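You operate a simulated robot arm through the tools that you are given. There is no shell and no other tool.

You run a simulated robot arm. Do the job below in one go: nothing can be reset, and whatever is moved stays where it is left.

TASK
Plug a nozzle into the middle socket, then wash the tee and elbow.
Fine: both flat in the washer basket, lid shut, one wash, run to its end.

It is judged by the outcome, as a careful person would: the job done as asked, and still so three seconds after it is handed in. It fails if anything else is knocked over, pushed out of place, dropped, spilled or broken. A push-on lid holds only when it is set on centred and level and pressed home; a screw cap is set on level and turned clockwise until tight.

THE ROBOT
A 6-joint arm with a two-finger parallel gripper, fixed in place. Base frame: the origin is on the floor under the middle of its stand, x ahead of it, y to its left, z up; the work surface is at about z = 0.835. Units: m, degrees, N and s.
It reaches about 1.347 m from its shoulder. Its first joint turns from -166.0 to 166.0 degrees. Payload 3.91 kg.
Tool frame: the origin (TCP) lies between the finger pads and is the grasp point; the fingertips stand 0.03 m ahead of it; z points along the fingers, y is the line along which they close. The gripper opens to 0.11 m. The fingers are 0.02 m wide and 0.01 m thick; the gripper's body (0.048 by 0.112 m) begins 0.055 m behind the TCP.
Orientation is that of the tool frame in the base frame, as [roll, pitch, yaw] about the fixed x, y, z axes, in that order (R = Rz(yaw) Ry(pitch) Rx(roll)). With the fingers straight down and closing along the base's y, the tool's x points along the base's -x, its y along +y and its z along -z.

THE INTERFACE
- The arm moves only by the tool arm_command. Its argument "steps" is a list of rows, each a list of 7 numbers: the shift along the tool's x, y, z in m, then the turn, a rotation vector about the tool's x, y, z in degrees, then the gripper command, from -1 (fully open) to 1 (shut), values between in proportion. In form: [[dx, dy, dz, rx, ry, rz, claw], ...]. A call has 1 to 20 rows; each row shifts and turns the commanded pose from where the row before left it, along the tool's axes as they then stand. Rows are played at 5 a second. More than 0.05 m and 8.6 degrees between two rows, or a gripper value outside its range, and nothing of the call is played. A pose out of reach is approached as far as the arm can. The call stops where the force on the tool passes 90 N (or 10 N more than at its start, if that is more) or the arm is blocked; 0.2 s more then pass. The fingers move at their own pace (about 0.108 m/s each) and stop on an object; they squeeze with about 41 N. The grip force told is the motor's: it shows also when the fingers shut on nothing. Time passes only in rows, and 0.2 s behind the last, so rows that do not move let the fingers close. The reply holds the time, the measured pose of the TCP, the force on the tool along the base axes, the opening and the grip force, in the units named above and with some noise, with the torque about the TCP (base axes, N m) and any sound that the robot's microphone picked up, and new pictures: "pictures" is both (left out), scene, wrist or none.
- Cameras (640 x 400 px; columns grow to the right, rows downward): "scene" is fixed at [0.3998, -0.5004, 1.5627]; the picture's right is [0.76, -0.65, 0.00], its down [-0.46, -0.54, -0.70] and it looks along [0.46, 0.53, -0.71] (base axes); focal length 274 px, centre (320, 200). "wrist" rides on the gripper at [0.072, 0.017, -0.103] in the tool frame; the picture's right is [-0.23, 0.97, 0.00], its down [-0.76, -0.18, -0.62] and it looks along [-0.61, -0.14, 0.78] (tool axes); focal length 222 px, centre (320, 200).
- pixel_to_xyz(camera, pixels): for up to 12 pixels [column, row] of the newest picture of that camera ("zoom" is the newest enlarged one), the place [x, y, z] in the base frame of the surface seen there, good to about 0.002 m. No time passes.
- zoom(camera, box): a new picture of the part [left, top, right, bottom] of that camera's present view, enlarged. No time passes.
- finish_job(): hands the job in; it is judged then, once.

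Open the gripper and draw the arm clear of the work before you hand the job in, unless the task says otherwise.

The tools are called after "Request:" as name(argument=value, ...) on one line, values as JSON. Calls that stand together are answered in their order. arm_command: Moves the arm, as the interface text tells. Its arguments: {"type":"object","properties":{"steps":{"type":"array"},"pictures":{"type":"string","enum":["both","scene","wrist","none"]}},"required":["steps"]} The other tools are called the same way: pixel_to_xyz (camera, pixels) gives the place of the surface under pixels of a picture; zoom (camera, box) takes an enlarged picture of a part of a camera's view; finish_job () hands the job in.

At the start:

```text
clock: 0.0
tool_pos: [0.5859, 0.0932, 1.2636]
tool_rot: [-179.9, 0.0, -180.0]
force: [-0.4, -0.6, 0.0]
moment: [0.0, 0.0, -0.02]
opening: 0.1101
grasp_force: 0.1
```

scene: 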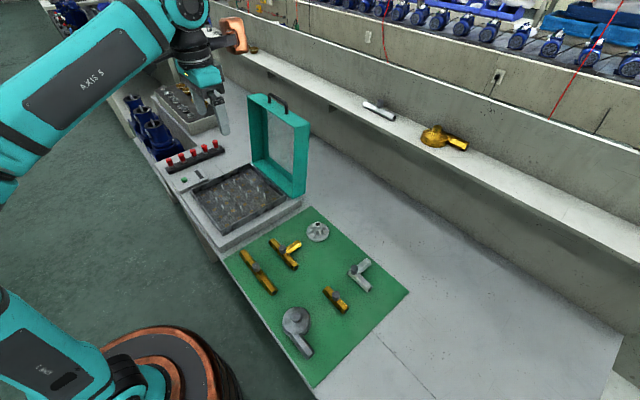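
wrist: 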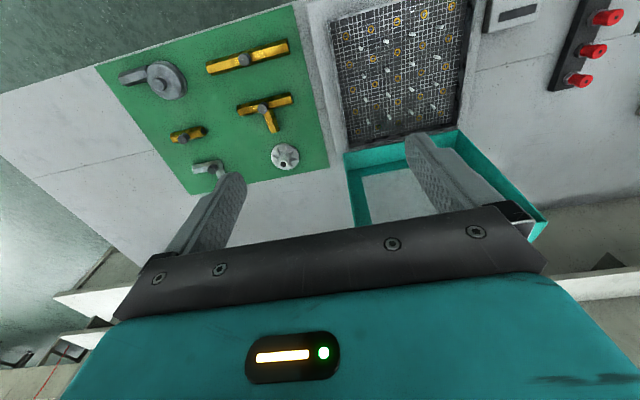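

I start by looking closer at the washer area and the green mat in the scene view.

Request:
zoom(camera="scene", box=[120, 80, 320, 205])

Request:
zoom(camera="scene", box=[220, 200, 420, 325])

Request:
zoom(camera="wrist", box=[320, 0, 640, 200])

Request:
zoom(camera="wrist", box=[90, 0, 330, 200])

```text
3.20 times, centred on (220, 142) of scene
```

zoom: 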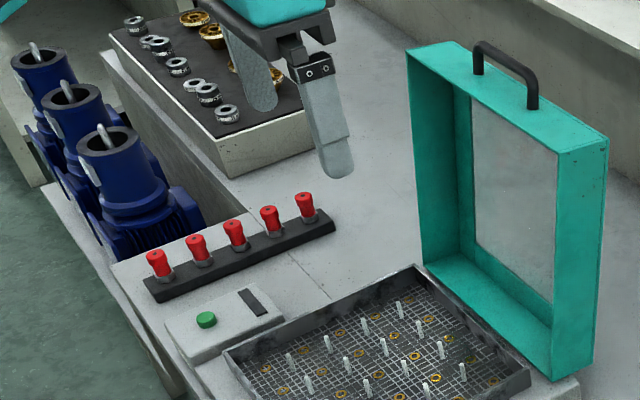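

```text
3.20 times, centred on (320, 262) of scene
```

zoom: 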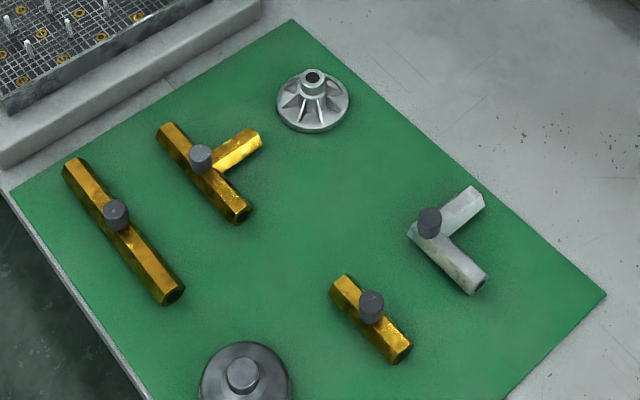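

```text
2.00 times, centred on (480, 100) of wrist
```

zoom: 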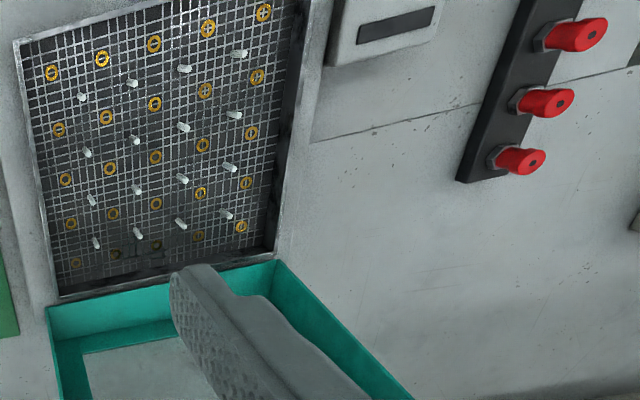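

```text
2.00 times, centred on (210, 100) of wrist
```

zoom: 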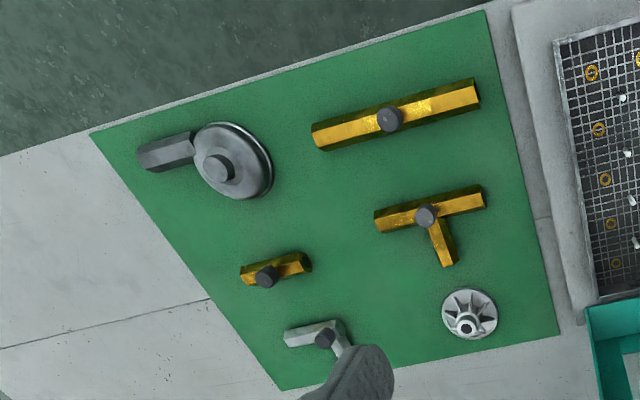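

The basket shows a 5x5 grid of brass rings with 4x4 white pegs between. I zoom in closer to see the sockets, the panel and the red-nozzle rack, and locate key points.

Request:
zoom(camera="scene", box=[185, 155, 295, 225])

Request:
zoom(camera="scene", box=[155, 130, 235, 190])

Request:
zoom(camera="wrist", box=[320, 0, 480, 150])

Request:
zoom(camera="scene", box=[150, 70, 230, 130])

Request:
zoom(camera="scene", box=[340, 80, 500, 180])

```text
5.71 times, centred on (240, 190) of scene
```

zoom: 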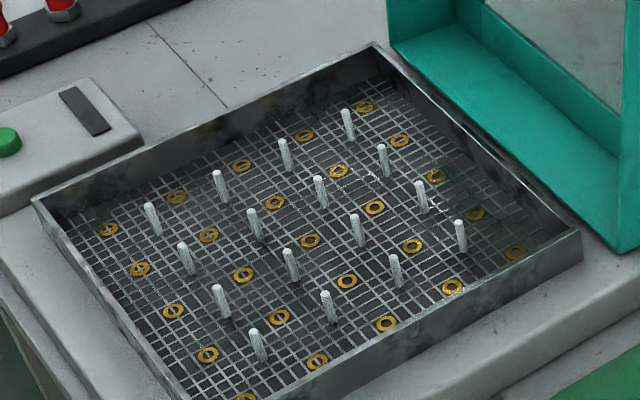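

```text
6.67 times, centred on (195, 160) of scene
```

zoom: 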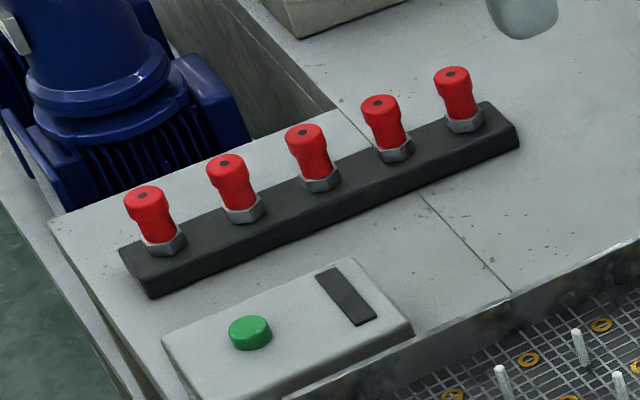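

```text
2.67 times, centred on (400, 75) of wrist
```

zoom: 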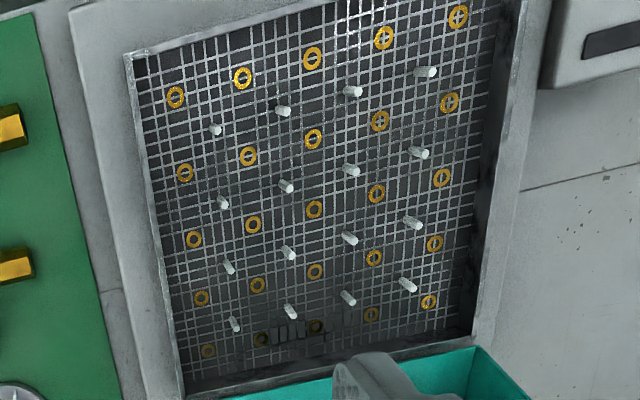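

```text
6.67 times, centred on (190, 100) of scene
```

zoom: 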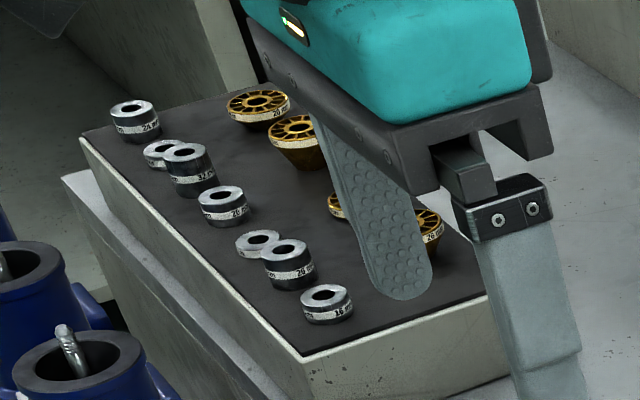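

```text
4.00 times, centred on (420, 130) of scene
```

zoom: 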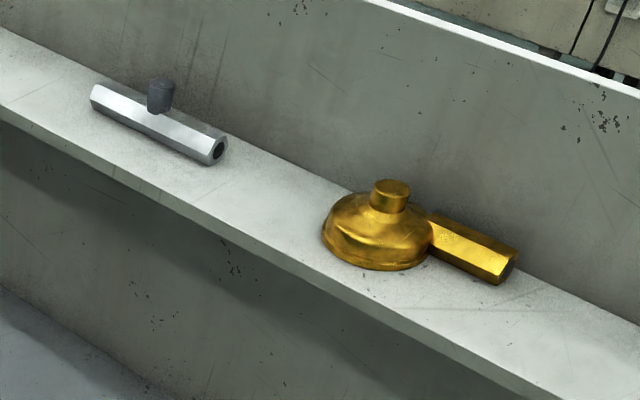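

I measure key points: the socket rings, pegs, basket rim, button, nozzles, lid, and parts.

Request:
pixel_to_xyz(camera="scene", pixels=[[238.2, 197.2], [203, 195.2], [247.8, 173.6], [227, 225], [274, 199], [233.5, 170], [190.5, 190], [251, 162.5], [286, 196]])

Request:
zoom(camera="scene", box=[155, 130, 235, 190])

```text
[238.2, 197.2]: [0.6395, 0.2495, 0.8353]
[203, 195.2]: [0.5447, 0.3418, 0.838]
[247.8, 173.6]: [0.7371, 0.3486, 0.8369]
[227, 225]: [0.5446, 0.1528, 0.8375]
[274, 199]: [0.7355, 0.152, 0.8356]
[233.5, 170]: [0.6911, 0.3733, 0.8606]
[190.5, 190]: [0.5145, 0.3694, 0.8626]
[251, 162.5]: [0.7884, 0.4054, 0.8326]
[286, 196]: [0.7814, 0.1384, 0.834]
```

```text
6.67 times, centred on (195, 160) of scene
```

zoom: 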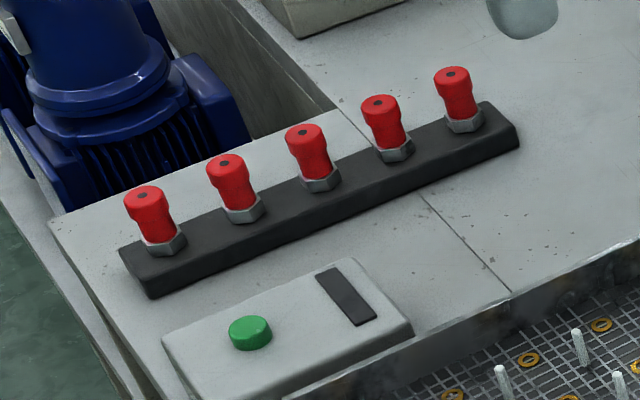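

Now measure the nozzle tops/bases, the button, and peg tops using the zoom picture.

Request:
pixel_to_xyz(camera="zoom", pixels=[[142, 194], [225, 160], [305, 131], [380, 100], [452, 72], [163, 245], [318, 180], [200, 262], [250, 325], [345, 297], [320, 160], [200, 380]])

Request:
zoom(camera="scene", box=[185, 155, 295, 225])

```text
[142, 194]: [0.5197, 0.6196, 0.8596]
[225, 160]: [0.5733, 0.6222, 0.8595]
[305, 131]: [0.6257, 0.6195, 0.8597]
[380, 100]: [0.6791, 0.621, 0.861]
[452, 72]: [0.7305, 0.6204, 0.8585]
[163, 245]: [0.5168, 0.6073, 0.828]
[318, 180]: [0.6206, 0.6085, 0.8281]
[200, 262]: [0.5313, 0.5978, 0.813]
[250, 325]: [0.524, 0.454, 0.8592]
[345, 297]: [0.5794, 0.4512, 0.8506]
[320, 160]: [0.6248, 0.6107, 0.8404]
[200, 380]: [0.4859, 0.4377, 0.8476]
```

```text
5.71 times, centred on (240, 190) of scene
```

zoom: 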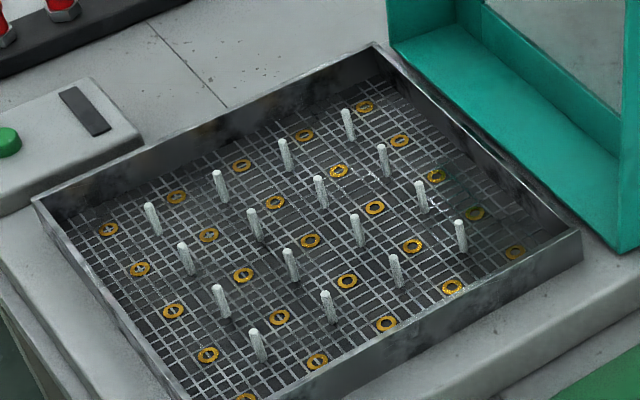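

Request:
pixel_to_xyz(camera="zoom", pixels=[[217, 173], [282, 141], [346, 112], [317, 178], [355, 217], [253, 332], [460, 223], [35, 200], [375, 45], [580, 235], [288, 252], [148, 206]])

Request:
pixel_to_xyz(camera="scene", pixels=[[250, 95], [308, 120], [304, 195], [270, 95], [286, 109], [249, 158], [330, 190], [180, 200], [235, 160], [225, 250], [312, 209], [263, 225]])

```text
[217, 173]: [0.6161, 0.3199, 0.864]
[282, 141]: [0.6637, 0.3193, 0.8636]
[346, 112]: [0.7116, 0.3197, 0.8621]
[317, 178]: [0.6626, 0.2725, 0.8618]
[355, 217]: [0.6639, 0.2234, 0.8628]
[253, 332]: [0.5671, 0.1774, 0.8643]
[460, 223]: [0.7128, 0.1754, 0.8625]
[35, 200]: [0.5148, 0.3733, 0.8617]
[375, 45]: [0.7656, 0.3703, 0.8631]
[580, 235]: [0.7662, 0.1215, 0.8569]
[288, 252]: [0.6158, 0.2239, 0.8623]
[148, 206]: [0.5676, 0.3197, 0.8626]
```

```text
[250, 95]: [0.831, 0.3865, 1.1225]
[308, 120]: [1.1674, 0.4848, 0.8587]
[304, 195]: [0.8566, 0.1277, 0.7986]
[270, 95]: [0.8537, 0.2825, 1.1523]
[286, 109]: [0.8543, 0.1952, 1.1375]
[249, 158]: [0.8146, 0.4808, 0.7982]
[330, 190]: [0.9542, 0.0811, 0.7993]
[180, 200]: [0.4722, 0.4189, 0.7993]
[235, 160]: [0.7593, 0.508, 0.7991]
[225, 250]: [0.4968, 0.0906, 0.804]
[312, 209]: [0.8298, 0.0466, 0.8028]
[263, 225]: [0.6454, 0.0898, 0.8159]
```

Request:
zoom(camera="scene", box=[260, 225, 320, 280])

Request:
pixel_to_xyz(camera="zoom", pixels=[[100, 100], [300, 320]])

```text
7.27 times, centred on (290, 252) of scene
```

zoom: 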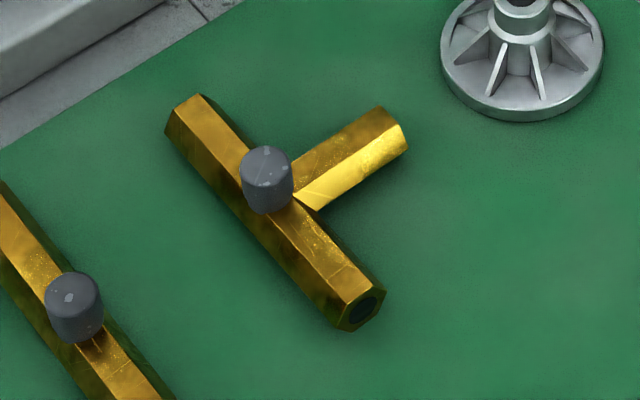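

```text
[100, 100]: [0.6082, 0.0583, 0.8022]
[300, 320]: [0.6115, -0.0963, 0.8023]
```

Request:
pixel_to_xyz(camera="zoom", pixels=[[265, 158], [267, 200], [200, 97], [187, 110], [172, 130], [383, 290], [345, 300], [362, 305], [382, 108], [404, 145], [310, 208], [340, 330]])

Request:
zoom(camera="scene", box=[330, 245, 390, 300])

```text
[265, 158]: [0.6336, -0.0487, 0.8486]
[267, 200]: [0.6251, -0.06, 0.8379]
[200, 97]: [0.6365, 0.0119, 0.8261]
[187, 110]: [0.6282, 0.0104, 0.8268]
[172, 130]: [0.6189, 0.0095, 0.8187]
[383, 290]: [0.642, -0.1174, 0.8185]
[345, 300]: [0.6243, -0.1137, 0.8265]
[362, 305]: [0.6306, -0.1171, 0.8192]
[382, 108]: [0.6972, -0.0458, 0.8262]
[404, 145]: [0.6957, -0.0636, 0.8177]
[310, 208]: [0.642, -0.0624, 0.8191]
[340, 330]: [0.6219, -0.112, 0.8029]
```

```text
7.27 times, centred on (360, 272) of scene
```

zoom: 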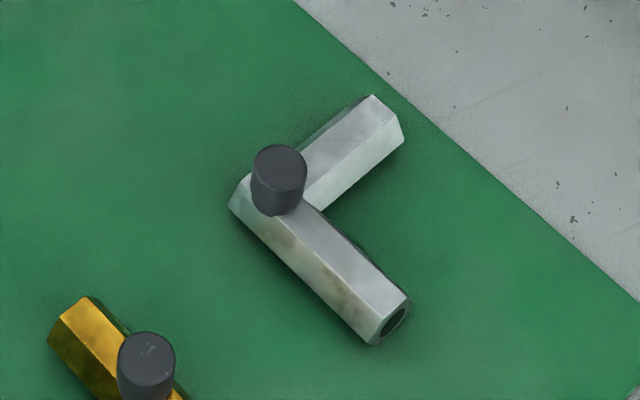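

Request:
pixel_to_xyz(camera="zoom", pixels=[[278, 155], [275, 205], [372, 97], [402, 135], [398, 300], [380, 325], [372, 340], [232, 207], [323, 210], [362, 112], [385, 303], [245, 190]])

Request:
zoom(camera="wrist", box=[170, 100, 310, 190])

```text
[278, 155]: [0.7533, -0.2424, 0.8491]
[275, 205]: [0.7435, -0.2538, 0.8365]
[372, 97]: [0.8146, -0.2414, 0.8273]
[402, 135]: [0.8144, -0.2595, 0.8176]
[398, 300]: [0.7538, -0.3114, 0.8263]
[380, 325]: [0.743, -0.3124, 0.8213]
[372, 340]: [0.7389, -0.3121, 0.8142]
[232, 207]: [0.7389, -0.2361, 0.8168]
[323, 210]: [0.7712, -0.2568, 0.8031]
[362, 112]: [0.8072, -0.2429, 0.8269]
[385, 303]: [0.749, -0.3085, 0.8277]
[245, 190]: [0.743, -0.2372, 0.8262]
```

```text
4.44 times, centred on (240, 145) of wrist
```

zoom: 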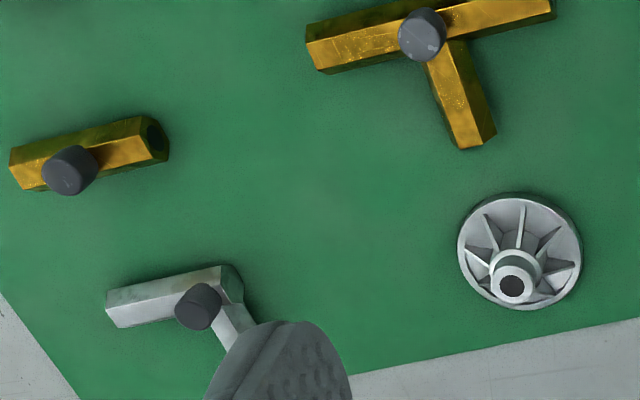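

The tee (knob at ~[0.634,-0.050]) and elbow (knob at ~[0.753,-0.242]) lie on the mat at z≈0.802; the middle ring is at about [0.640,0.248,0.836]. I move the arm over the nozzle rack to look at the nozzles from closer.

Request:
arm_command(steps=[[-0.009, 0.047, 0, 0, 0, 0, -1], [-0.009, 0.047, 0, 0, 0, 0, -1], [-0.009, 0.047, 0, 0, 0, 0, -1], [-0.009, 0.047, 0, 0, 0, 0, -1], [-0.009, 0.047, 0, 0, 0, 0, -1], [-0.009, 0.047, 0, 0, 0, 0, -1], [-0.009, 0.047, 0, 0, 0, 0, -1], [-0.009, 0.047, 0, 0, 0, 0, -1], [-0.009, 0.047, 0, 0, 0, 0, -1], [-0.009, 0.047, 0, 0, 0, 0, -1], [-0.002, 0.047, 0.02, 0, 0, 0, -1], [0, 0.01, 0.04, 0, 0, 0, -1], [0, 0, 0.045, 0, 0, 0, -1], [0, 0, 0.045, 0, 0, 0, -1], [0, 0, 0.045, 0, 0, 0, -1]])

```text
refused: row 11 steps farther than a row can; nothing moved
```

Row 11 was slightly over the step limit; I resend with smaller steps.

Request:
arm_command(steps=[[-0.009, 0.047, 0, 0, 0, 0, -1], [-0.009, 0.047, 0, 0, 0, 0, -1], [-0.009, 0.047, 0, 0, 0, 0, -1], [-0.009, 0.047, 0, 0, 0, 0, -1], [-0.009, 0.047, 0, 0, 0, 0, -1], [-0.009, 0.047, 0, 0, 0, 0, -1], [-0.009, 0.047, 0, 0, 0, 0, -1], [-0.009, 0.047, 0, 0, 0, 0, -1], [-0.009, 0.047, 0, 0, 0, 0, -1], [-0.009, 0.047, 0, 0, 0, 0, -1], [-0.002, 0.047, 0.01, 0, 0, 0, -1], [0, 0.01, 0.04, 0, 0, 0, -1], [0, 0, 0.045, 0, 0, 0, -1], [0, 0, 0.045, 0, 0, 0, -1], [0, 0, 0.045, 0, 0, 0, -1]])

```text
clock: 3.2
tool_pos: [0.6459, 0.5937, 1.0147]
tool_rot: [180.0, 0.1, 179.9]
force: [-0.6, 0.0, 0.2]
moment: [0.02, -0.02, 0.01]
opening: 0.11
grasp_force: 0.0
out of reach, approached as far as the arm can: row 7, 8, 9, 10, 11
```

scene: 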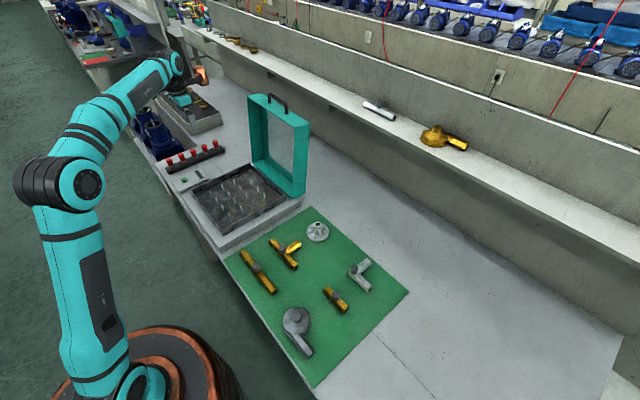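
wrist: 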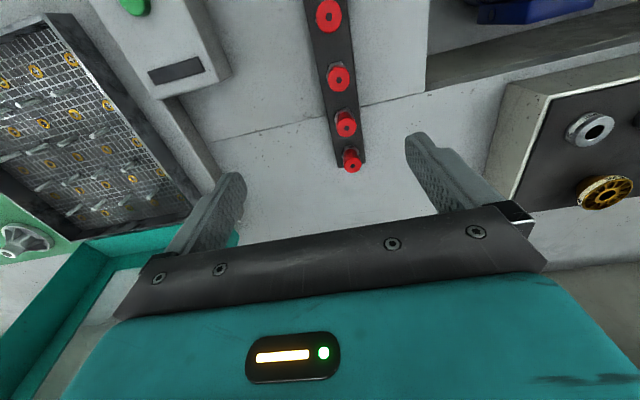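

The arm is at [0.646,0.594,1.015]; nozzles are seen at (328,15), (338,75), (345,123), (352,160) in the wrist view. I zoom in on them and measure.

Request:
zoom(camera="wrist", box=[280, 0, 420, 180])

Request:
pixel_to_xyz(camera="wrist", pixels=[[328, 15], [338, 77], [346, 125], [352, 163], [310, 60], [350, 60], [480, 75], [560, 90], [600, 130], [290, 100]])

```text
2.22 times, centred on (350, 90) of wrist
```

zoom: 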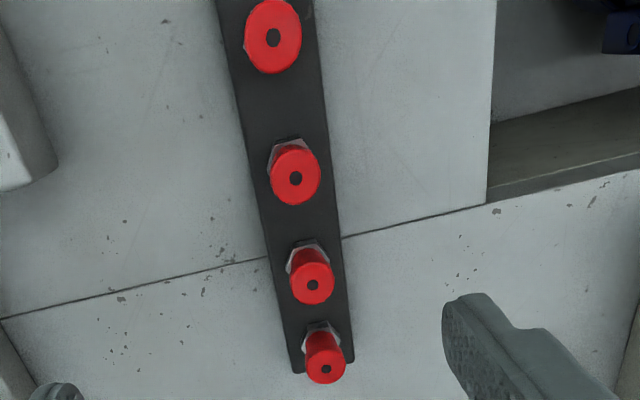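

```text
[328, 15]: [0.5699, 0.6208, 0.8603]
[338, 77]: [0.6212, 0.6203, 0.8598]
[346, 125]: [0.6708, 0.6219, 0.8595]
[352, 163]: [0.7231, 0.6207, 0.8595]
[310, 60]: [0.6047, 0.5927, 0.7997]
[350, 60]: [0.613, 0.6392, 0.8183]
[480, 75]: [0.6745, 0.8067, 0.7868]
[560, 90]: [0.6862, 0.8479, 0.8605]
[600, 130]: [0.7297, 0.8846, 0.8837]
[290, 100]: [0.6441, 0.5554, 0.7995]
```

Request:
pixel_to_xyz(camera="zoom", pixels=[[295, 178], [312, 285], [325, 370], [272, 37], [295, 158], [295, 203], [271, 178], [319, 178], [288, 142], [335, 200], [250, 200]])

```text
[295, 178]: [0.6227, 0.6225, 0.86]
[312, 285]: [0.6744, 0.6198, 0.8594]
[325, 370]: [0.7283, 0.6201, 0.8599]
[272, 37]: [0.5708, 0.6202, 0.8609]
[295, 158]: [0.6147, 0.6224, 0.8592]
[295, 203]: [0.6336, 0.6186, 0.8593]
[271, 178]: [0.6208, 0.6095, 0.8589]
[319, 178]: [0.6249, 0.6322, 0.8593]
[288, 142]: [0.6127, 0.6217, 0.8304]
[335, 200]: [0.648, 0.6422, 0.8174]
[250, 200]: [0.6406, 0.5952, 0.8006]
```

The nozzle nearest is centred at about [0.6235, 0.6205], top z 0.860, nut top ~0.830. I move above it and descend partway.

Request:
arm_command(steps=[[0.0112, 0.0134, 0.01, 0, 0, 0, -1], [0.0112, 0.0134, 0.01, 0, 0, 0, -1], [0, 0, 0.03, 0, 0, 0, -1], [0, 0, 0.03, 0, 0, 0, -1]], pictures="wrist")

```text
clock: 4.2
tool_pos: [0.6248, 0.6207, 0.9335]
tool_rot: [-180.0, 0.0, -179.9]
force: [0.6, 0.2, 0.9]
moment: [0.03, 0.0, 0.01]
opening: 0.11
grasp_force: 0.1
```

wrist: 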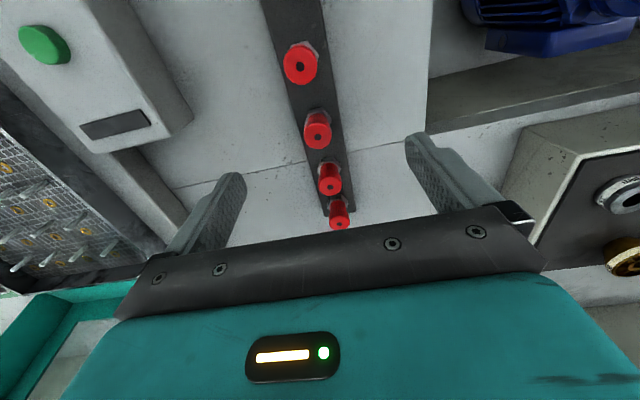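

The tool is centred over the nozzle at (0.625,0.621). I descend to TCP z≈0.862 so fingertips stay just above the hex nut, then close.

Request:
arm_command(steps=[[0.001, 0, 0.03, 0, 0, 0, -1], [0, 0, 0.03, 0, 0, 0, -1], [0, 0, 0.0105, 0, 0, 0, -1], [0, 0, 0, 0, 0, 0, -1]], pictures="both")

```text
clock: 5.2
tool_pos: [0.6243, 0.6203, 0.8613]
tool_rot: [180.0, 0.1, -180.0]
force: [-0.4, 0.0, -0.1]
moment: [0.0, 0.04, -0.01]
opening: 0.1102
grasp_force: 0.2
```

scene: 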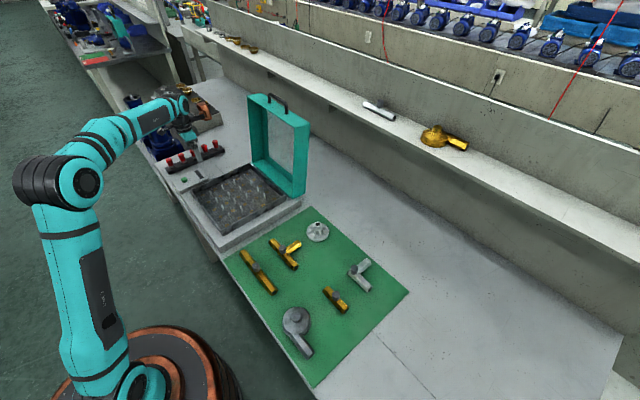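
wrist: 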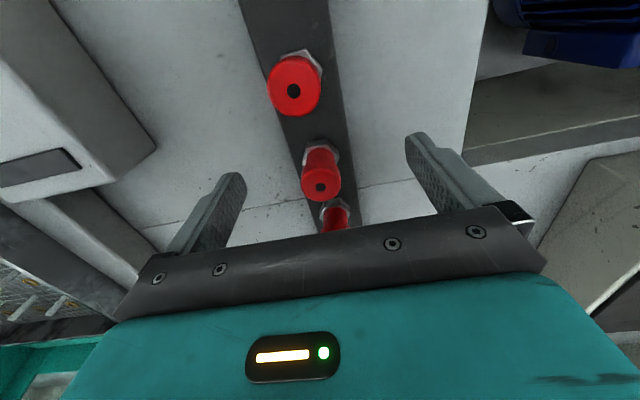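

I verify which nozzle lies between the pads.

Request:
pixel_to_xyz(camera="wrist", pixels=[[293, 91], [320, 187], [336, 222]])

Request:
zoom(camera="wrist", box=[230, 40, 430, 240])

Request:
zoom(camera="scene", box=[150, 90, 240, 190])

```text
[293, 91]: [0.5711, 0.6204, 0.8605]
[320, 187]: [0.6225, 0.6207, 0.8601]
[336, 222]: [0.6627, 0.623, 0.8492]
```

```text
2.00 times, centred on (330, 140) of wrist
```

zoom: 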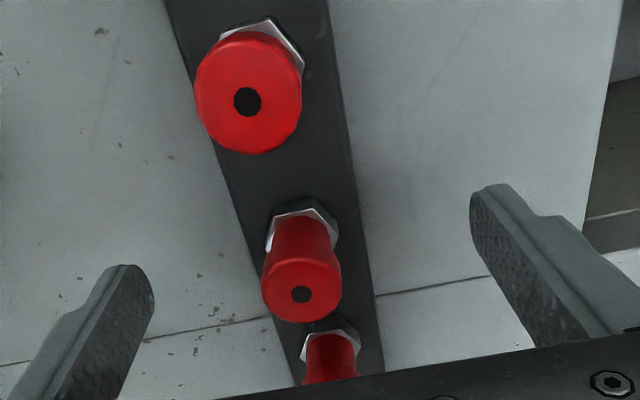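

```text
4.00 times, centred on (195, 140) of scene
```

zoom: 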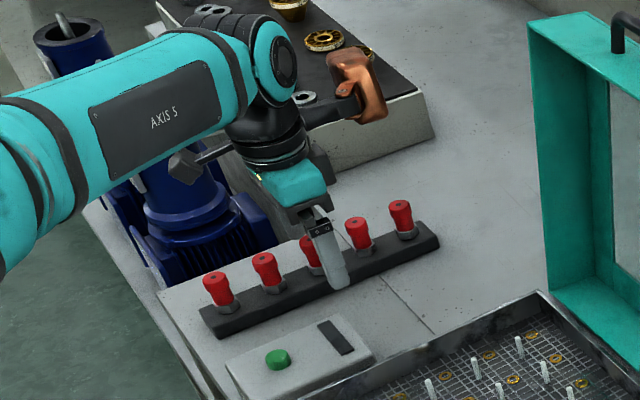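

The middle nozzle [0.6228,0.6207] is between the pads. I close the gripper on its red body.

Request:
arm_command(steps=[[0.0012, 0, 0, 0, 0, 0, -1], [0, 0, 0, 0, 0, 0, 1], [0, 0, 0, 0, 0, 0, 1], [0, 0, 0, 0, 0, 0, 1], [0, 0, 0, 0, 0, 0, 1], [0, 0, 0, 0, 0, 0, 1]], pictures="both")

```text
clock: 6.6
tool_pos: [0.623, 0.6193, 0.8607]
tool_rot: [179.9, 0.0, -180.0]
force: [-0.5, -3.0, -0.7]
moment: [-0.19, 0.04, 0.01]
opening: 0.0223
grasp_force: 40.6
```

scene: 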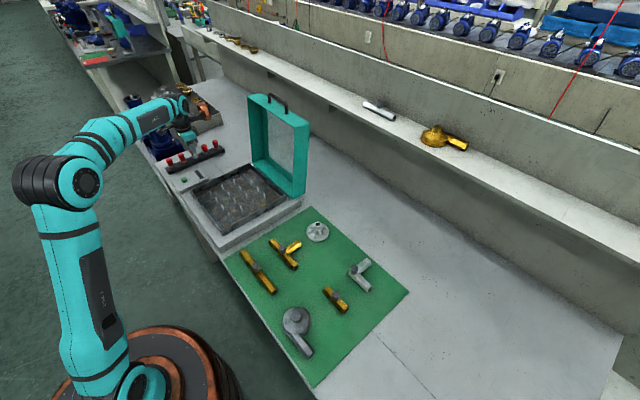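
wrist: 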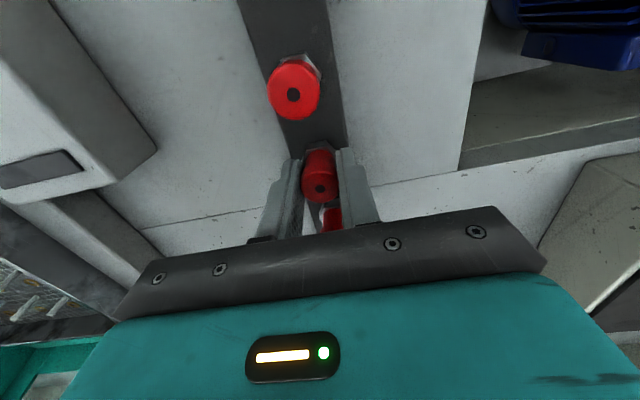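

Gripped at 22.3 mm opening with 40.6 N. I lift straight up slowly.

Request:
arm_command(steps=[[0, 0, -0.005, 0, 0, 0, 1], [0, 0, -0.01, 0, 0, 0, 1], [0, 0, -0.015, 0, 0, 0, 1], [0, 0, -0.02, 0, 0, 0, 1], [0, 0, -0.03, 0, 0, 0, 1], [0, 0, -0.03, 0, 0, 0, 1]], pictures="both")

```text
clock: 8.0
tool_pos: [0.6236, 0.6221, 0.9712]
tool_rot: [-179.9, 0.1, -180.0]
force: [0.6, 0.9, -0.6]
moment: [-0.01, 0.01, -0.01]
opening: 0.0223
grasp_force: 41.2
```

scene: 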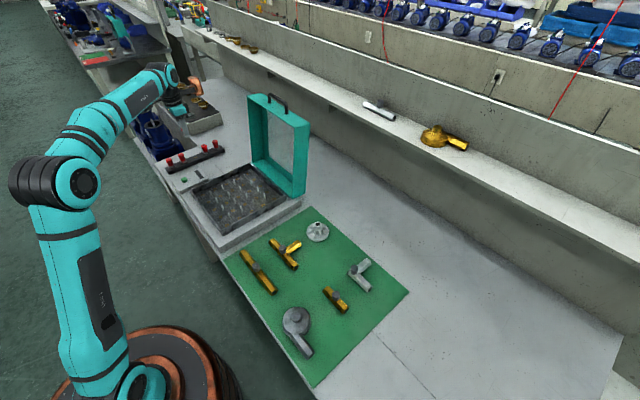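
wrist: 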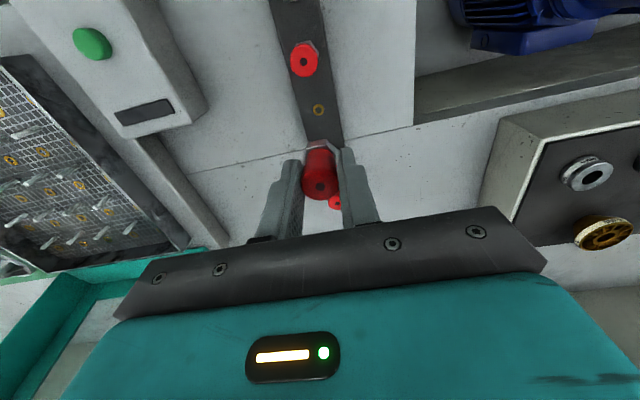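

The nozzle came out of its rack ring. I zoom to see the plug and check it hangs straight.

Request:
zoom(camera="scene", box=[150, 70, 240, 160])

Request:
zoom(camera="wrist", box=[240, 20, 400, 240])

Request:
pixel_to_xyz(camera="wrist", pixels=[[318, 109], [320, 188], [318, 150], [310, 125]])

```text
4.44 times, centred on (195, 115) of scene
```

zoom: 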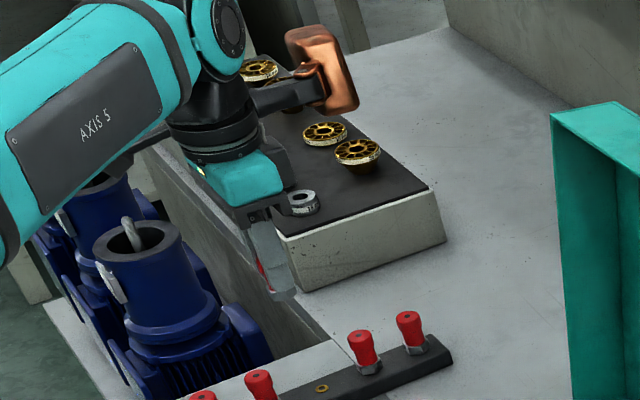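

```text
1.82 times, centred on (320, 130) of wrist
```

zoom: 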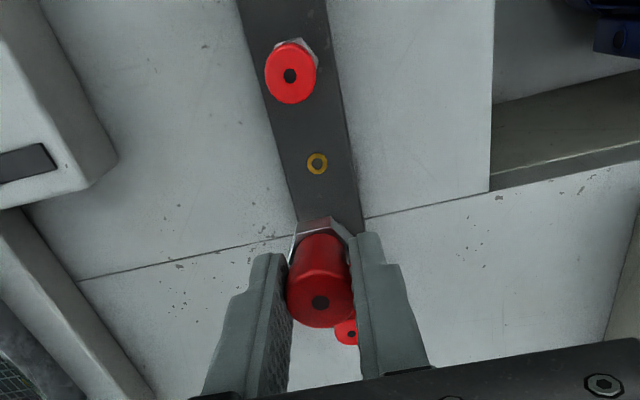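

```text
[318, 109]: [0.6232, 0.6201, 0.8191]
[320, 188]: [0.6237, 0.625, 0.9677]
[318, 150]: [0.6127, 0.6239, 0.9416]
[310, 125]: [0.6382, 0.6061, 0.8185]
```

Nozzle held upright; rack ring is at [0.6232,0.6201]. I carry it over the middle socket (~[0.640,0.248]) at a safe height.

Request:
arm_command(steps=[[0, 0, -0.03, 0, 0, 0, 1], [-0.0018, -0.0415, 0, 0, 0, 0, 1], [-0.0018, -0.0415, 0, 0, 0, 0, 1], [-0.0018, -0.0415, 0, 0, 0, 0, 1], [-0.0018, -0.0415, 0, 0, 0, 0, 1], [-0.0018, -0.0415, 0, 0, 0, 0, 1], [-0.0018, -0.0415, 0, 0, 0, 0, 1], [-0.0018, -0.0415, 0, 0, 0, 0, 1], [-0.0018, -0.0415, 0, 0, 0, 0, 1], [-0.0018, -0.0405, 0, 0, 0, 0, 1], [0, 0, 0, 0, 0, 0, 1]], pictures="both")

```text
clock: 10.4
tool_pos: [0.6419, 0.2497, 1.0007]
tool_rot: [180.0, 0.0, -180.0]
force: [-0.4, -0.4, -1.3]
moment: [-0.02, 0.01, 0.01]
opening: 0.0219
grasp_force: 41.0
```

scene: 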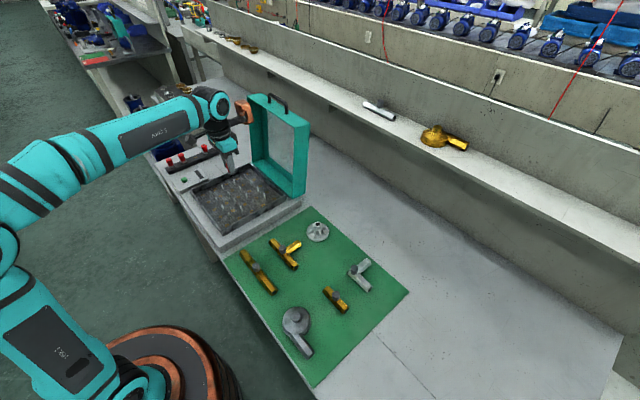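
wrist: 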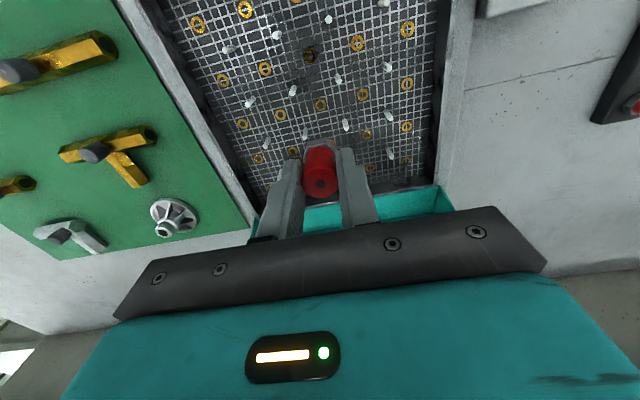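

The nozzle is above the basket. I zoom the wrist view to identify the middle ring.

Request:
zoom(camera="wrist", box=[150, 0, 470, 200])

Request:
zoom(camera="scene", box=[190, 100, 310, 220])

```text
2.00 times, centred on (310, 100) of wrist
```

zoom: 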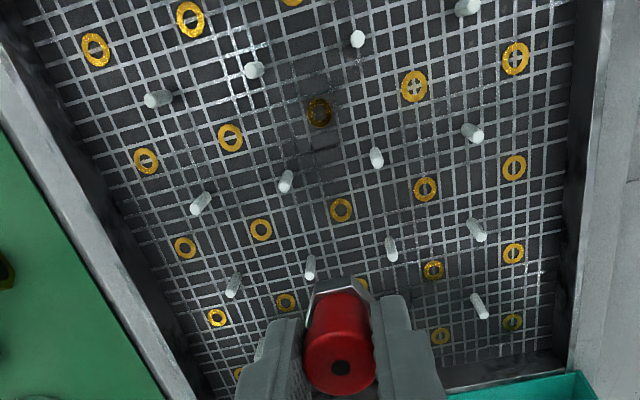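

```text
3.33 times, centred on (250, 160) of scene
```

zoom: 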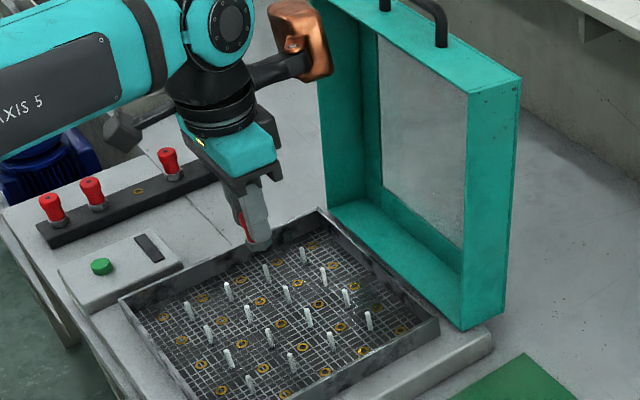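

Request:
pixel_to_xyz(camera="zoom", pixels=[[250, 350], [275, 340]])

Request:
pixel_to_xyz(camera="wrist", pixels=[[310, 55.5], [320.5, 105], [362.5, 94.5], [280, 115], [265, 69], [357, 43], [404, 84], [327, 150], [332, 190]])

```text
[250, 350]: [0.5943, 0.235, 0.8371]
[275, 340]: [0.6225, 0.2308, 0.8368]
```

```text
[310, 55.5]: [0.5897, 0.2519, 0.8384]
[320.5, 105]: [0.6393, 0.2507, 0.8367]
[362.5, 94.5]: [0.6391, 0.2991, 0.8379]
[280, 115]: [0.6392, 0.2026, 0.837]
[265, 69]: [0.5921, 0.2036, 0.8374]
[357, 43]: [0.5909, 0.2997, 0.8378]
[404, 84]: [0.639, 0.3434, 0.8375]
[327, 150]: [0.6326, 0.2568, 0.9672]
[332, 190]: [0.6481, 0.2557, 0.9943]
```

Middle ring reads [0.6393,0.2507] from the wrist and ~[0.640,0.249] from the scene. I lower to just above the pegs' height and check alignment.

Request:
arm_command(steps=[[0.001, 0, 0.03, 0, 0, 0, 1], [0.001, 0, 0.03, 0, 0, 0, 1], [0, 0, 0.02, 0, 0, 0, 1], [0, 0, 0, 0, 0, 0, 1], [0, 0, 0, 0, 0, 0, 1]], pictures="both")

Request:
zoom(camera="scene", box=[210, 150, 270, 210])

Request:
zoom(camera="wrist", box=[240, 50, 400, 210])

```text
clock: 11.6
tool_pos: [0.6365, 0.2488, 0.9234]
tool_rot: [180.0, 0.0, -180.0]
force: [0.0, -0.1, 0.1]
moment: [0.0, 0.02, 0.0]
opening: 0.0219
grasp_force: 41.6
```

scene: 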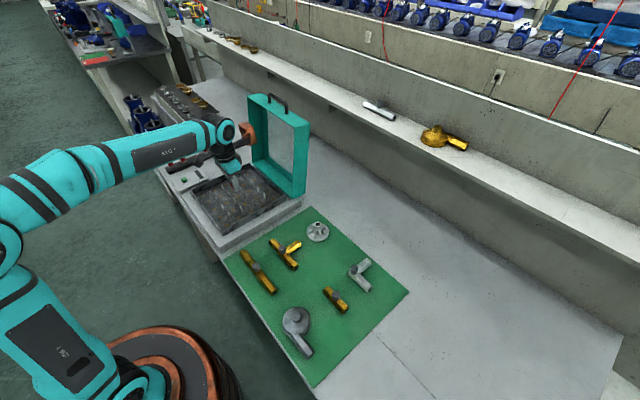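
wrist: 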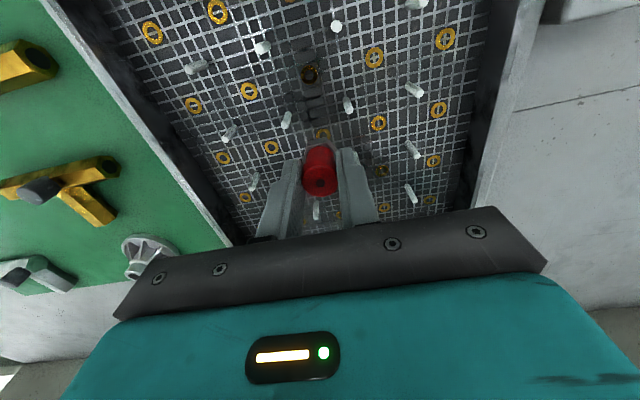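

```text
6.67 times, centred on (240, 180) of scene
```

zoom: 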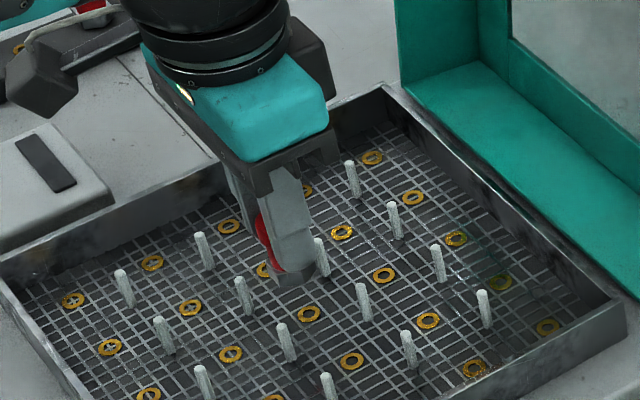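

```text
2.50 times, centred on (320, 130) of wrist
```

zoom: 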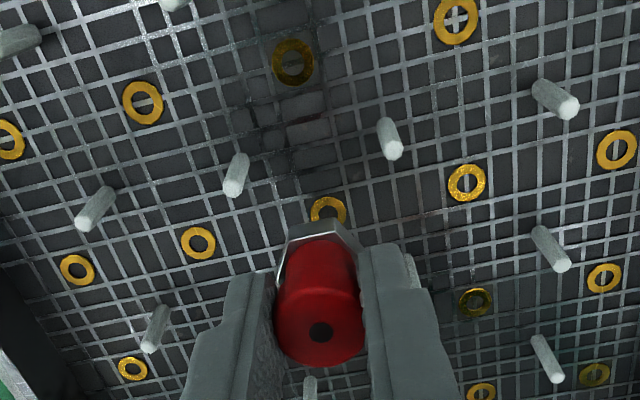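

Request:
pixel_to_xyz(camera="zoom", pixels=[[328, 211], [198, 243], [466, 183], [142, 102], [454, 20], [292, 63], [320, 330], [602, 278], [76, 270]])

Request:
arm_command(steps=[[0, 0, 0, 0, 0, 0, 1]], pictures="none")

Request:
arm_command(steps=[[0, 0, 0, 0, 0, 0, 1]], pictures="none")

Request:
arm_command(steps=[[0, 0, 0, 0, 0, 0, 1]], pictures="none")

```text
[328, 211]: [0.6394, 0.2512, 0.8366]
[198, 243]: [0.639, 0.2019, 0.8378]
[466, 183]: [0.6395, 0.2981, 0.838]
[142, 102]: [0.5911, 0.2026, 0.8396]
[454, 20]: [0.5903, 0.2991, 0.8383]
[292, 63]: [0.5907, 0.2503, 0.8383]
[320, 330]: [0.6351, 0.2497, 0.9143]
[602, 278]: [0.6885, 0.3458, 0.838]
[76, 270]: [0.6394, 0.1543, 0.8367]
```

```text
clock: 12.0
tool_pos: [0.6369, 0.2471, 0.9228]
tool_rot: [180.0, 0.1, 180.0]
force: [0.5, 0.0, -0.8]
moment: [-0.01, 0.02, 0.01]
opening: 0.0218
grasp_force: 40.9
```

```text
clock: 12.4
tool_pos: [0.6362, 0.248, 0.9212]
tool_rot: [180.0, 0.0, -179.9]
force: [-0.4, 0.4, 0.0]
moment: [0.0, -0.02, -0.02]
opening: 0.0218
grasp_force: 41.1
```

```text
clock: 12.8
tool_pos: [0.6374, 0.2479, 0.9224]
tool_rot: [180.0, 0.0, 180.0]
force: [0.5, 0.7, -0.4]
moment: [-0.01, 0.03, 0.01]
opening: 0.0222
grasp_force: 41.1
```

Averaged TCP is [0.6368,0.2480,0.9224]; the best socket estimate is [0.6397,0.2492]. I shift onto it and lower to z≈0.900 for a close visual check.

Request:
arm_command(steps=[[-0.003, 0.001, 0.01, 0, 0, 0, 1], [0, 0, 0.007, 0, 0, 0, 1], [0, 0, 0.005, 0, 0, 0, 1], [0, 0, 0, 0, 0, 0, 1], [0, 0, 0, 0, 0, 0, 1]], pictures="both")

Request:
zoom(camera="scene", box=[222, 180, 252, 205])

Request:
zoom(camera="wrist", box=[260, 90, 380, 210])

```text
clock: 14.0
tool_pos: [0.6405, 0.2488, 0.9006]
tool_rot: [179.9, 0.0, 180.0]
force: [0.2, 0.9, 0.0]
moment: [0.0, 0.03, 0.05]
opening: 0.0221
grasp_force: 40.9
```

scene: 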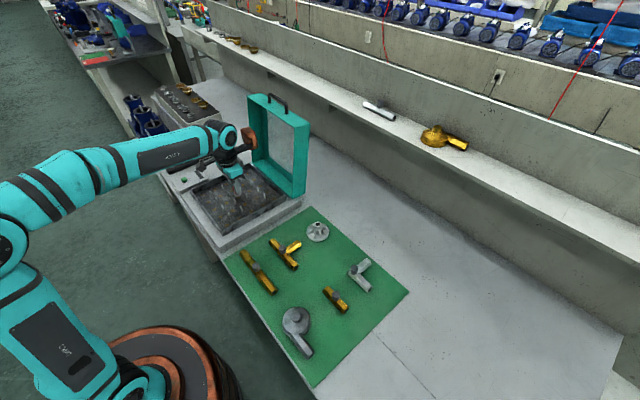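
wrist: 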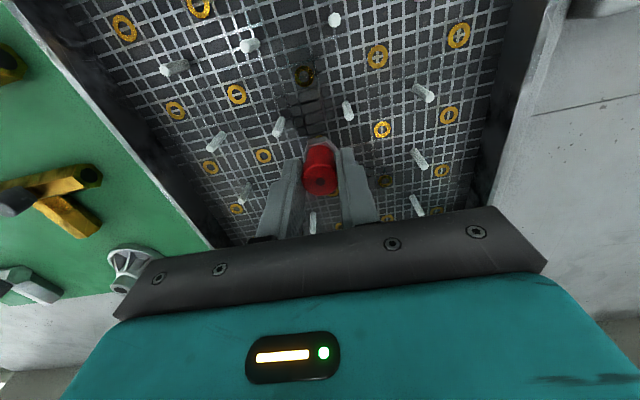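

```text
16.00 times, centred on (237, 192) of scene
```

zoom: 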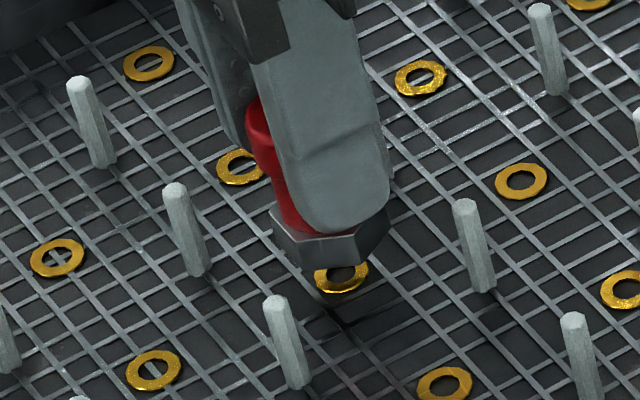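

```text
3.33 times, centred on (320, 150) of wrist
```

zoom: 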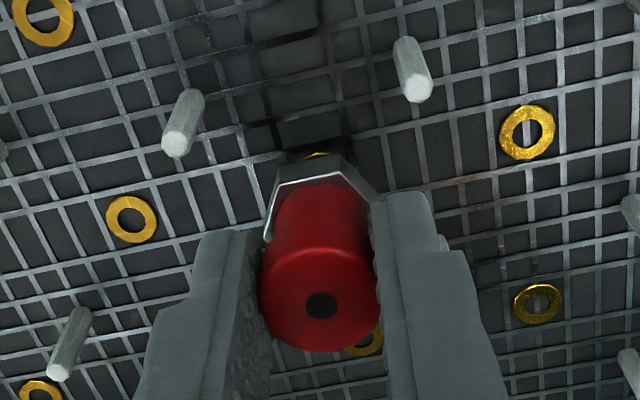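

Request:
zoom(camera="scene", box=[222, 180, 252, 205])

Request:
pixel_to_xyz(camera="zoom", pixels=[[335, 255], [312, 240], [360, 240], [340, 287], [364, 272], [320, 282], [152, 371], [521, 181], [275, 230], [335, 262], [57, 258], [444, 385]])

```text
16.00 times, centred on (237, 192) of scene
```

zoom: 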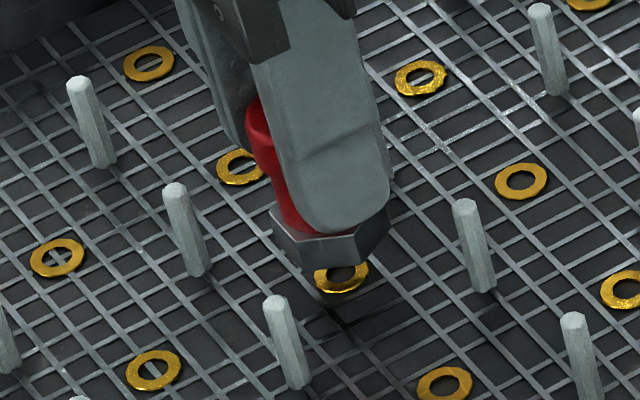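

```text
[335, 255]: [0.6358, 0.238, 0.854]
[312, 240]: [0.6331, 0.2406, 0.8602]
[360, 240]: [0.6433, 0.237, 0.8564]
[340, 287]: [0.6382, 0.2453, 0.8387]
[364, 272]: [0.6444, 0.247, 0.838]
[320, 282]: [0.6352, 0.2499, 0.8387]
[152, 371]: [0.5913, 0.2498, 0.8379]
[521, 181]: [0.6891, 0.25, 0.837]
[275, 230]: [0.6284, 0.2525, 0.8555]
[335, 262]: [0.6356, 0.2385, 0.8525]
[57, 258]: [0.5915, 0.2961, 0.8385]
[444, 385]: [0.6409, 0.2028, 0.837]
```

Scene rings give the middle socket as [0.640,0.250]; the nut bottom is at ~0.855. I shift 1 mm in +y and lower in small steps, watching the force.

Request:
arm_command(steps=[[0, 0.001, 0.003, 0, 0, 0, 1], [0, 0, 0.003, 0, 0, 0, 1], [0, 0, 0.002, 0, 0, 0, 1], [0, 0, 0.001, 0, 0, 0, 1], [0, 0, 0, 0, 0, 0, 1]], pictures="scene")

Request:
zoom(camera="scene", box=[222, 180, 252, 205])

```text
clock: 15.2
tool_pos: [0.6389, 0.2513, 0.8913]
tool_rot: [179.9, 0.0, -179.9]
force: [0.4, -0.9, -1.2]
moment: [-0.01, 0.0, 0.03]
opening: 0.0223
grasp_force: 41.1
```

scene: 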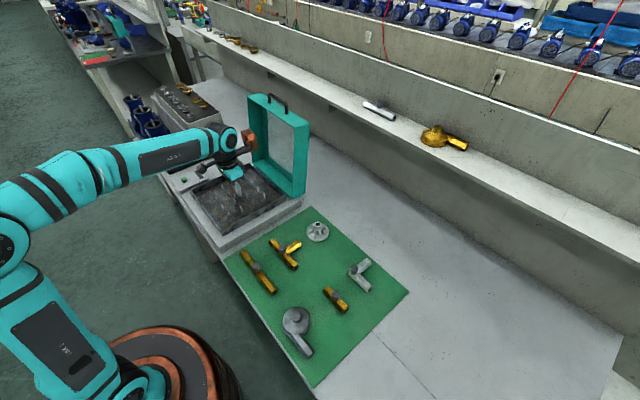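

```text
16.00 times, centred on (237, 192) of scene
```

zoom: 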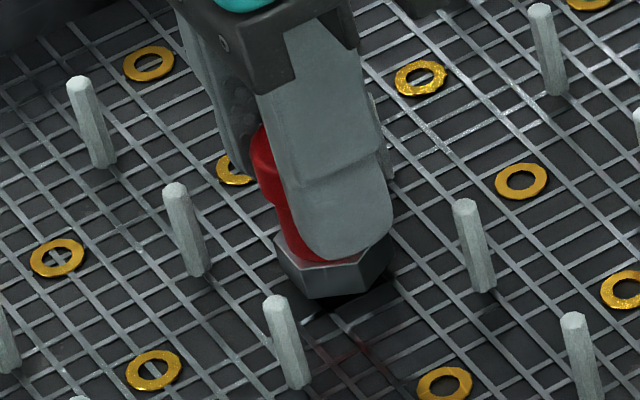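

No contact force yet at z=0.891. I continue down in small steps.

Request:
arm_command(steps=[[0, 0, 0.002, 0, 0, 0, 1], [0, 0, 0.002, 0, 0, 0, 1], [0, 0, 0.001, 0, 0, 0, 1], [0, 0, 0, 0, 0, 0, 1]], pictures="none")

```text
clock: 16.2
tool_pos: [0.6382, 0.2511, 0.887]
tool_rot: [180.0, 0.0, 180.0]
force: [-4.0, -5.8, 28.0]
moment: [-0.1, 0.12, -0.06]
opening: 0.0221
grasp_force: 41.3
```

Contact at z≈0.887 with Fz=28 N and lateral force toward -x,-y, so the plug tip is on the ring's edge. I ease up a little and shift ~1 mm toward -y, then re-press.

Request:
arm_command(steps=[[0, 0, -0.001, 0, 0, 0, 1], [0.0003, -0.001, 0, 0, 0, 0, 1], [0, 0, 0.001, 0, 0, 0, 1], [0, 0, 0, 0, 0, 0, 1]], pictures="none")

```text
clock: 17.2
tool_pos: [0.6389, 0.25, 0.8863]
tool_rot: [180.0, 0.0, -180.0]
force: [-0.6, 0.1, 6.0]
moment: [-0.08, -0.09, -0.02]
opening: 0.022
grasp_force: 40.5
```

Force fell to 6 N with no lateral load, so the plug is entering the hole. I press down further in 1 mm steps.

Request:
arm_command(steps=[[0, 0, 0.001, 0, 0, 0, 1], [0, 0, 0.001, 0, 0, 0, 1], [0, 0, 0, 0, 0, 0, 1]], pictures="none")

```text
clock: 18.0
tool_pos: [0.6394, 0.2511, 0.8851]
tool_rot: [-179.9, 0.2, -179.9]
force: [-3.2, -9.7, 15.6]
moment: [-0.79, 0.06, 0.01]
opening: 0.0219
grasp_force: 40.9
```

Lateral Fy is -9.7 N, so the hole is still slightly toward -y. I shift another 0.7 mm that way and continue pressing.

Request:
arm_command(steps=[[0.0003, -0.0007, 0, 0, 0, 0, 1], [0, 0, 0, 0, 0, 0, 1]], pictures="none")

```text
clock: 18.6
tool_pos: [0.6407, 0.249, 0.8851]
tool_rot: [-180.0, 0.0, 180.0]
force: [1.6, -5.8, 17.6]
moment: [-0.95, -0.12, 0.04]
opening: 0.0204
grasp_force: 41.2
```

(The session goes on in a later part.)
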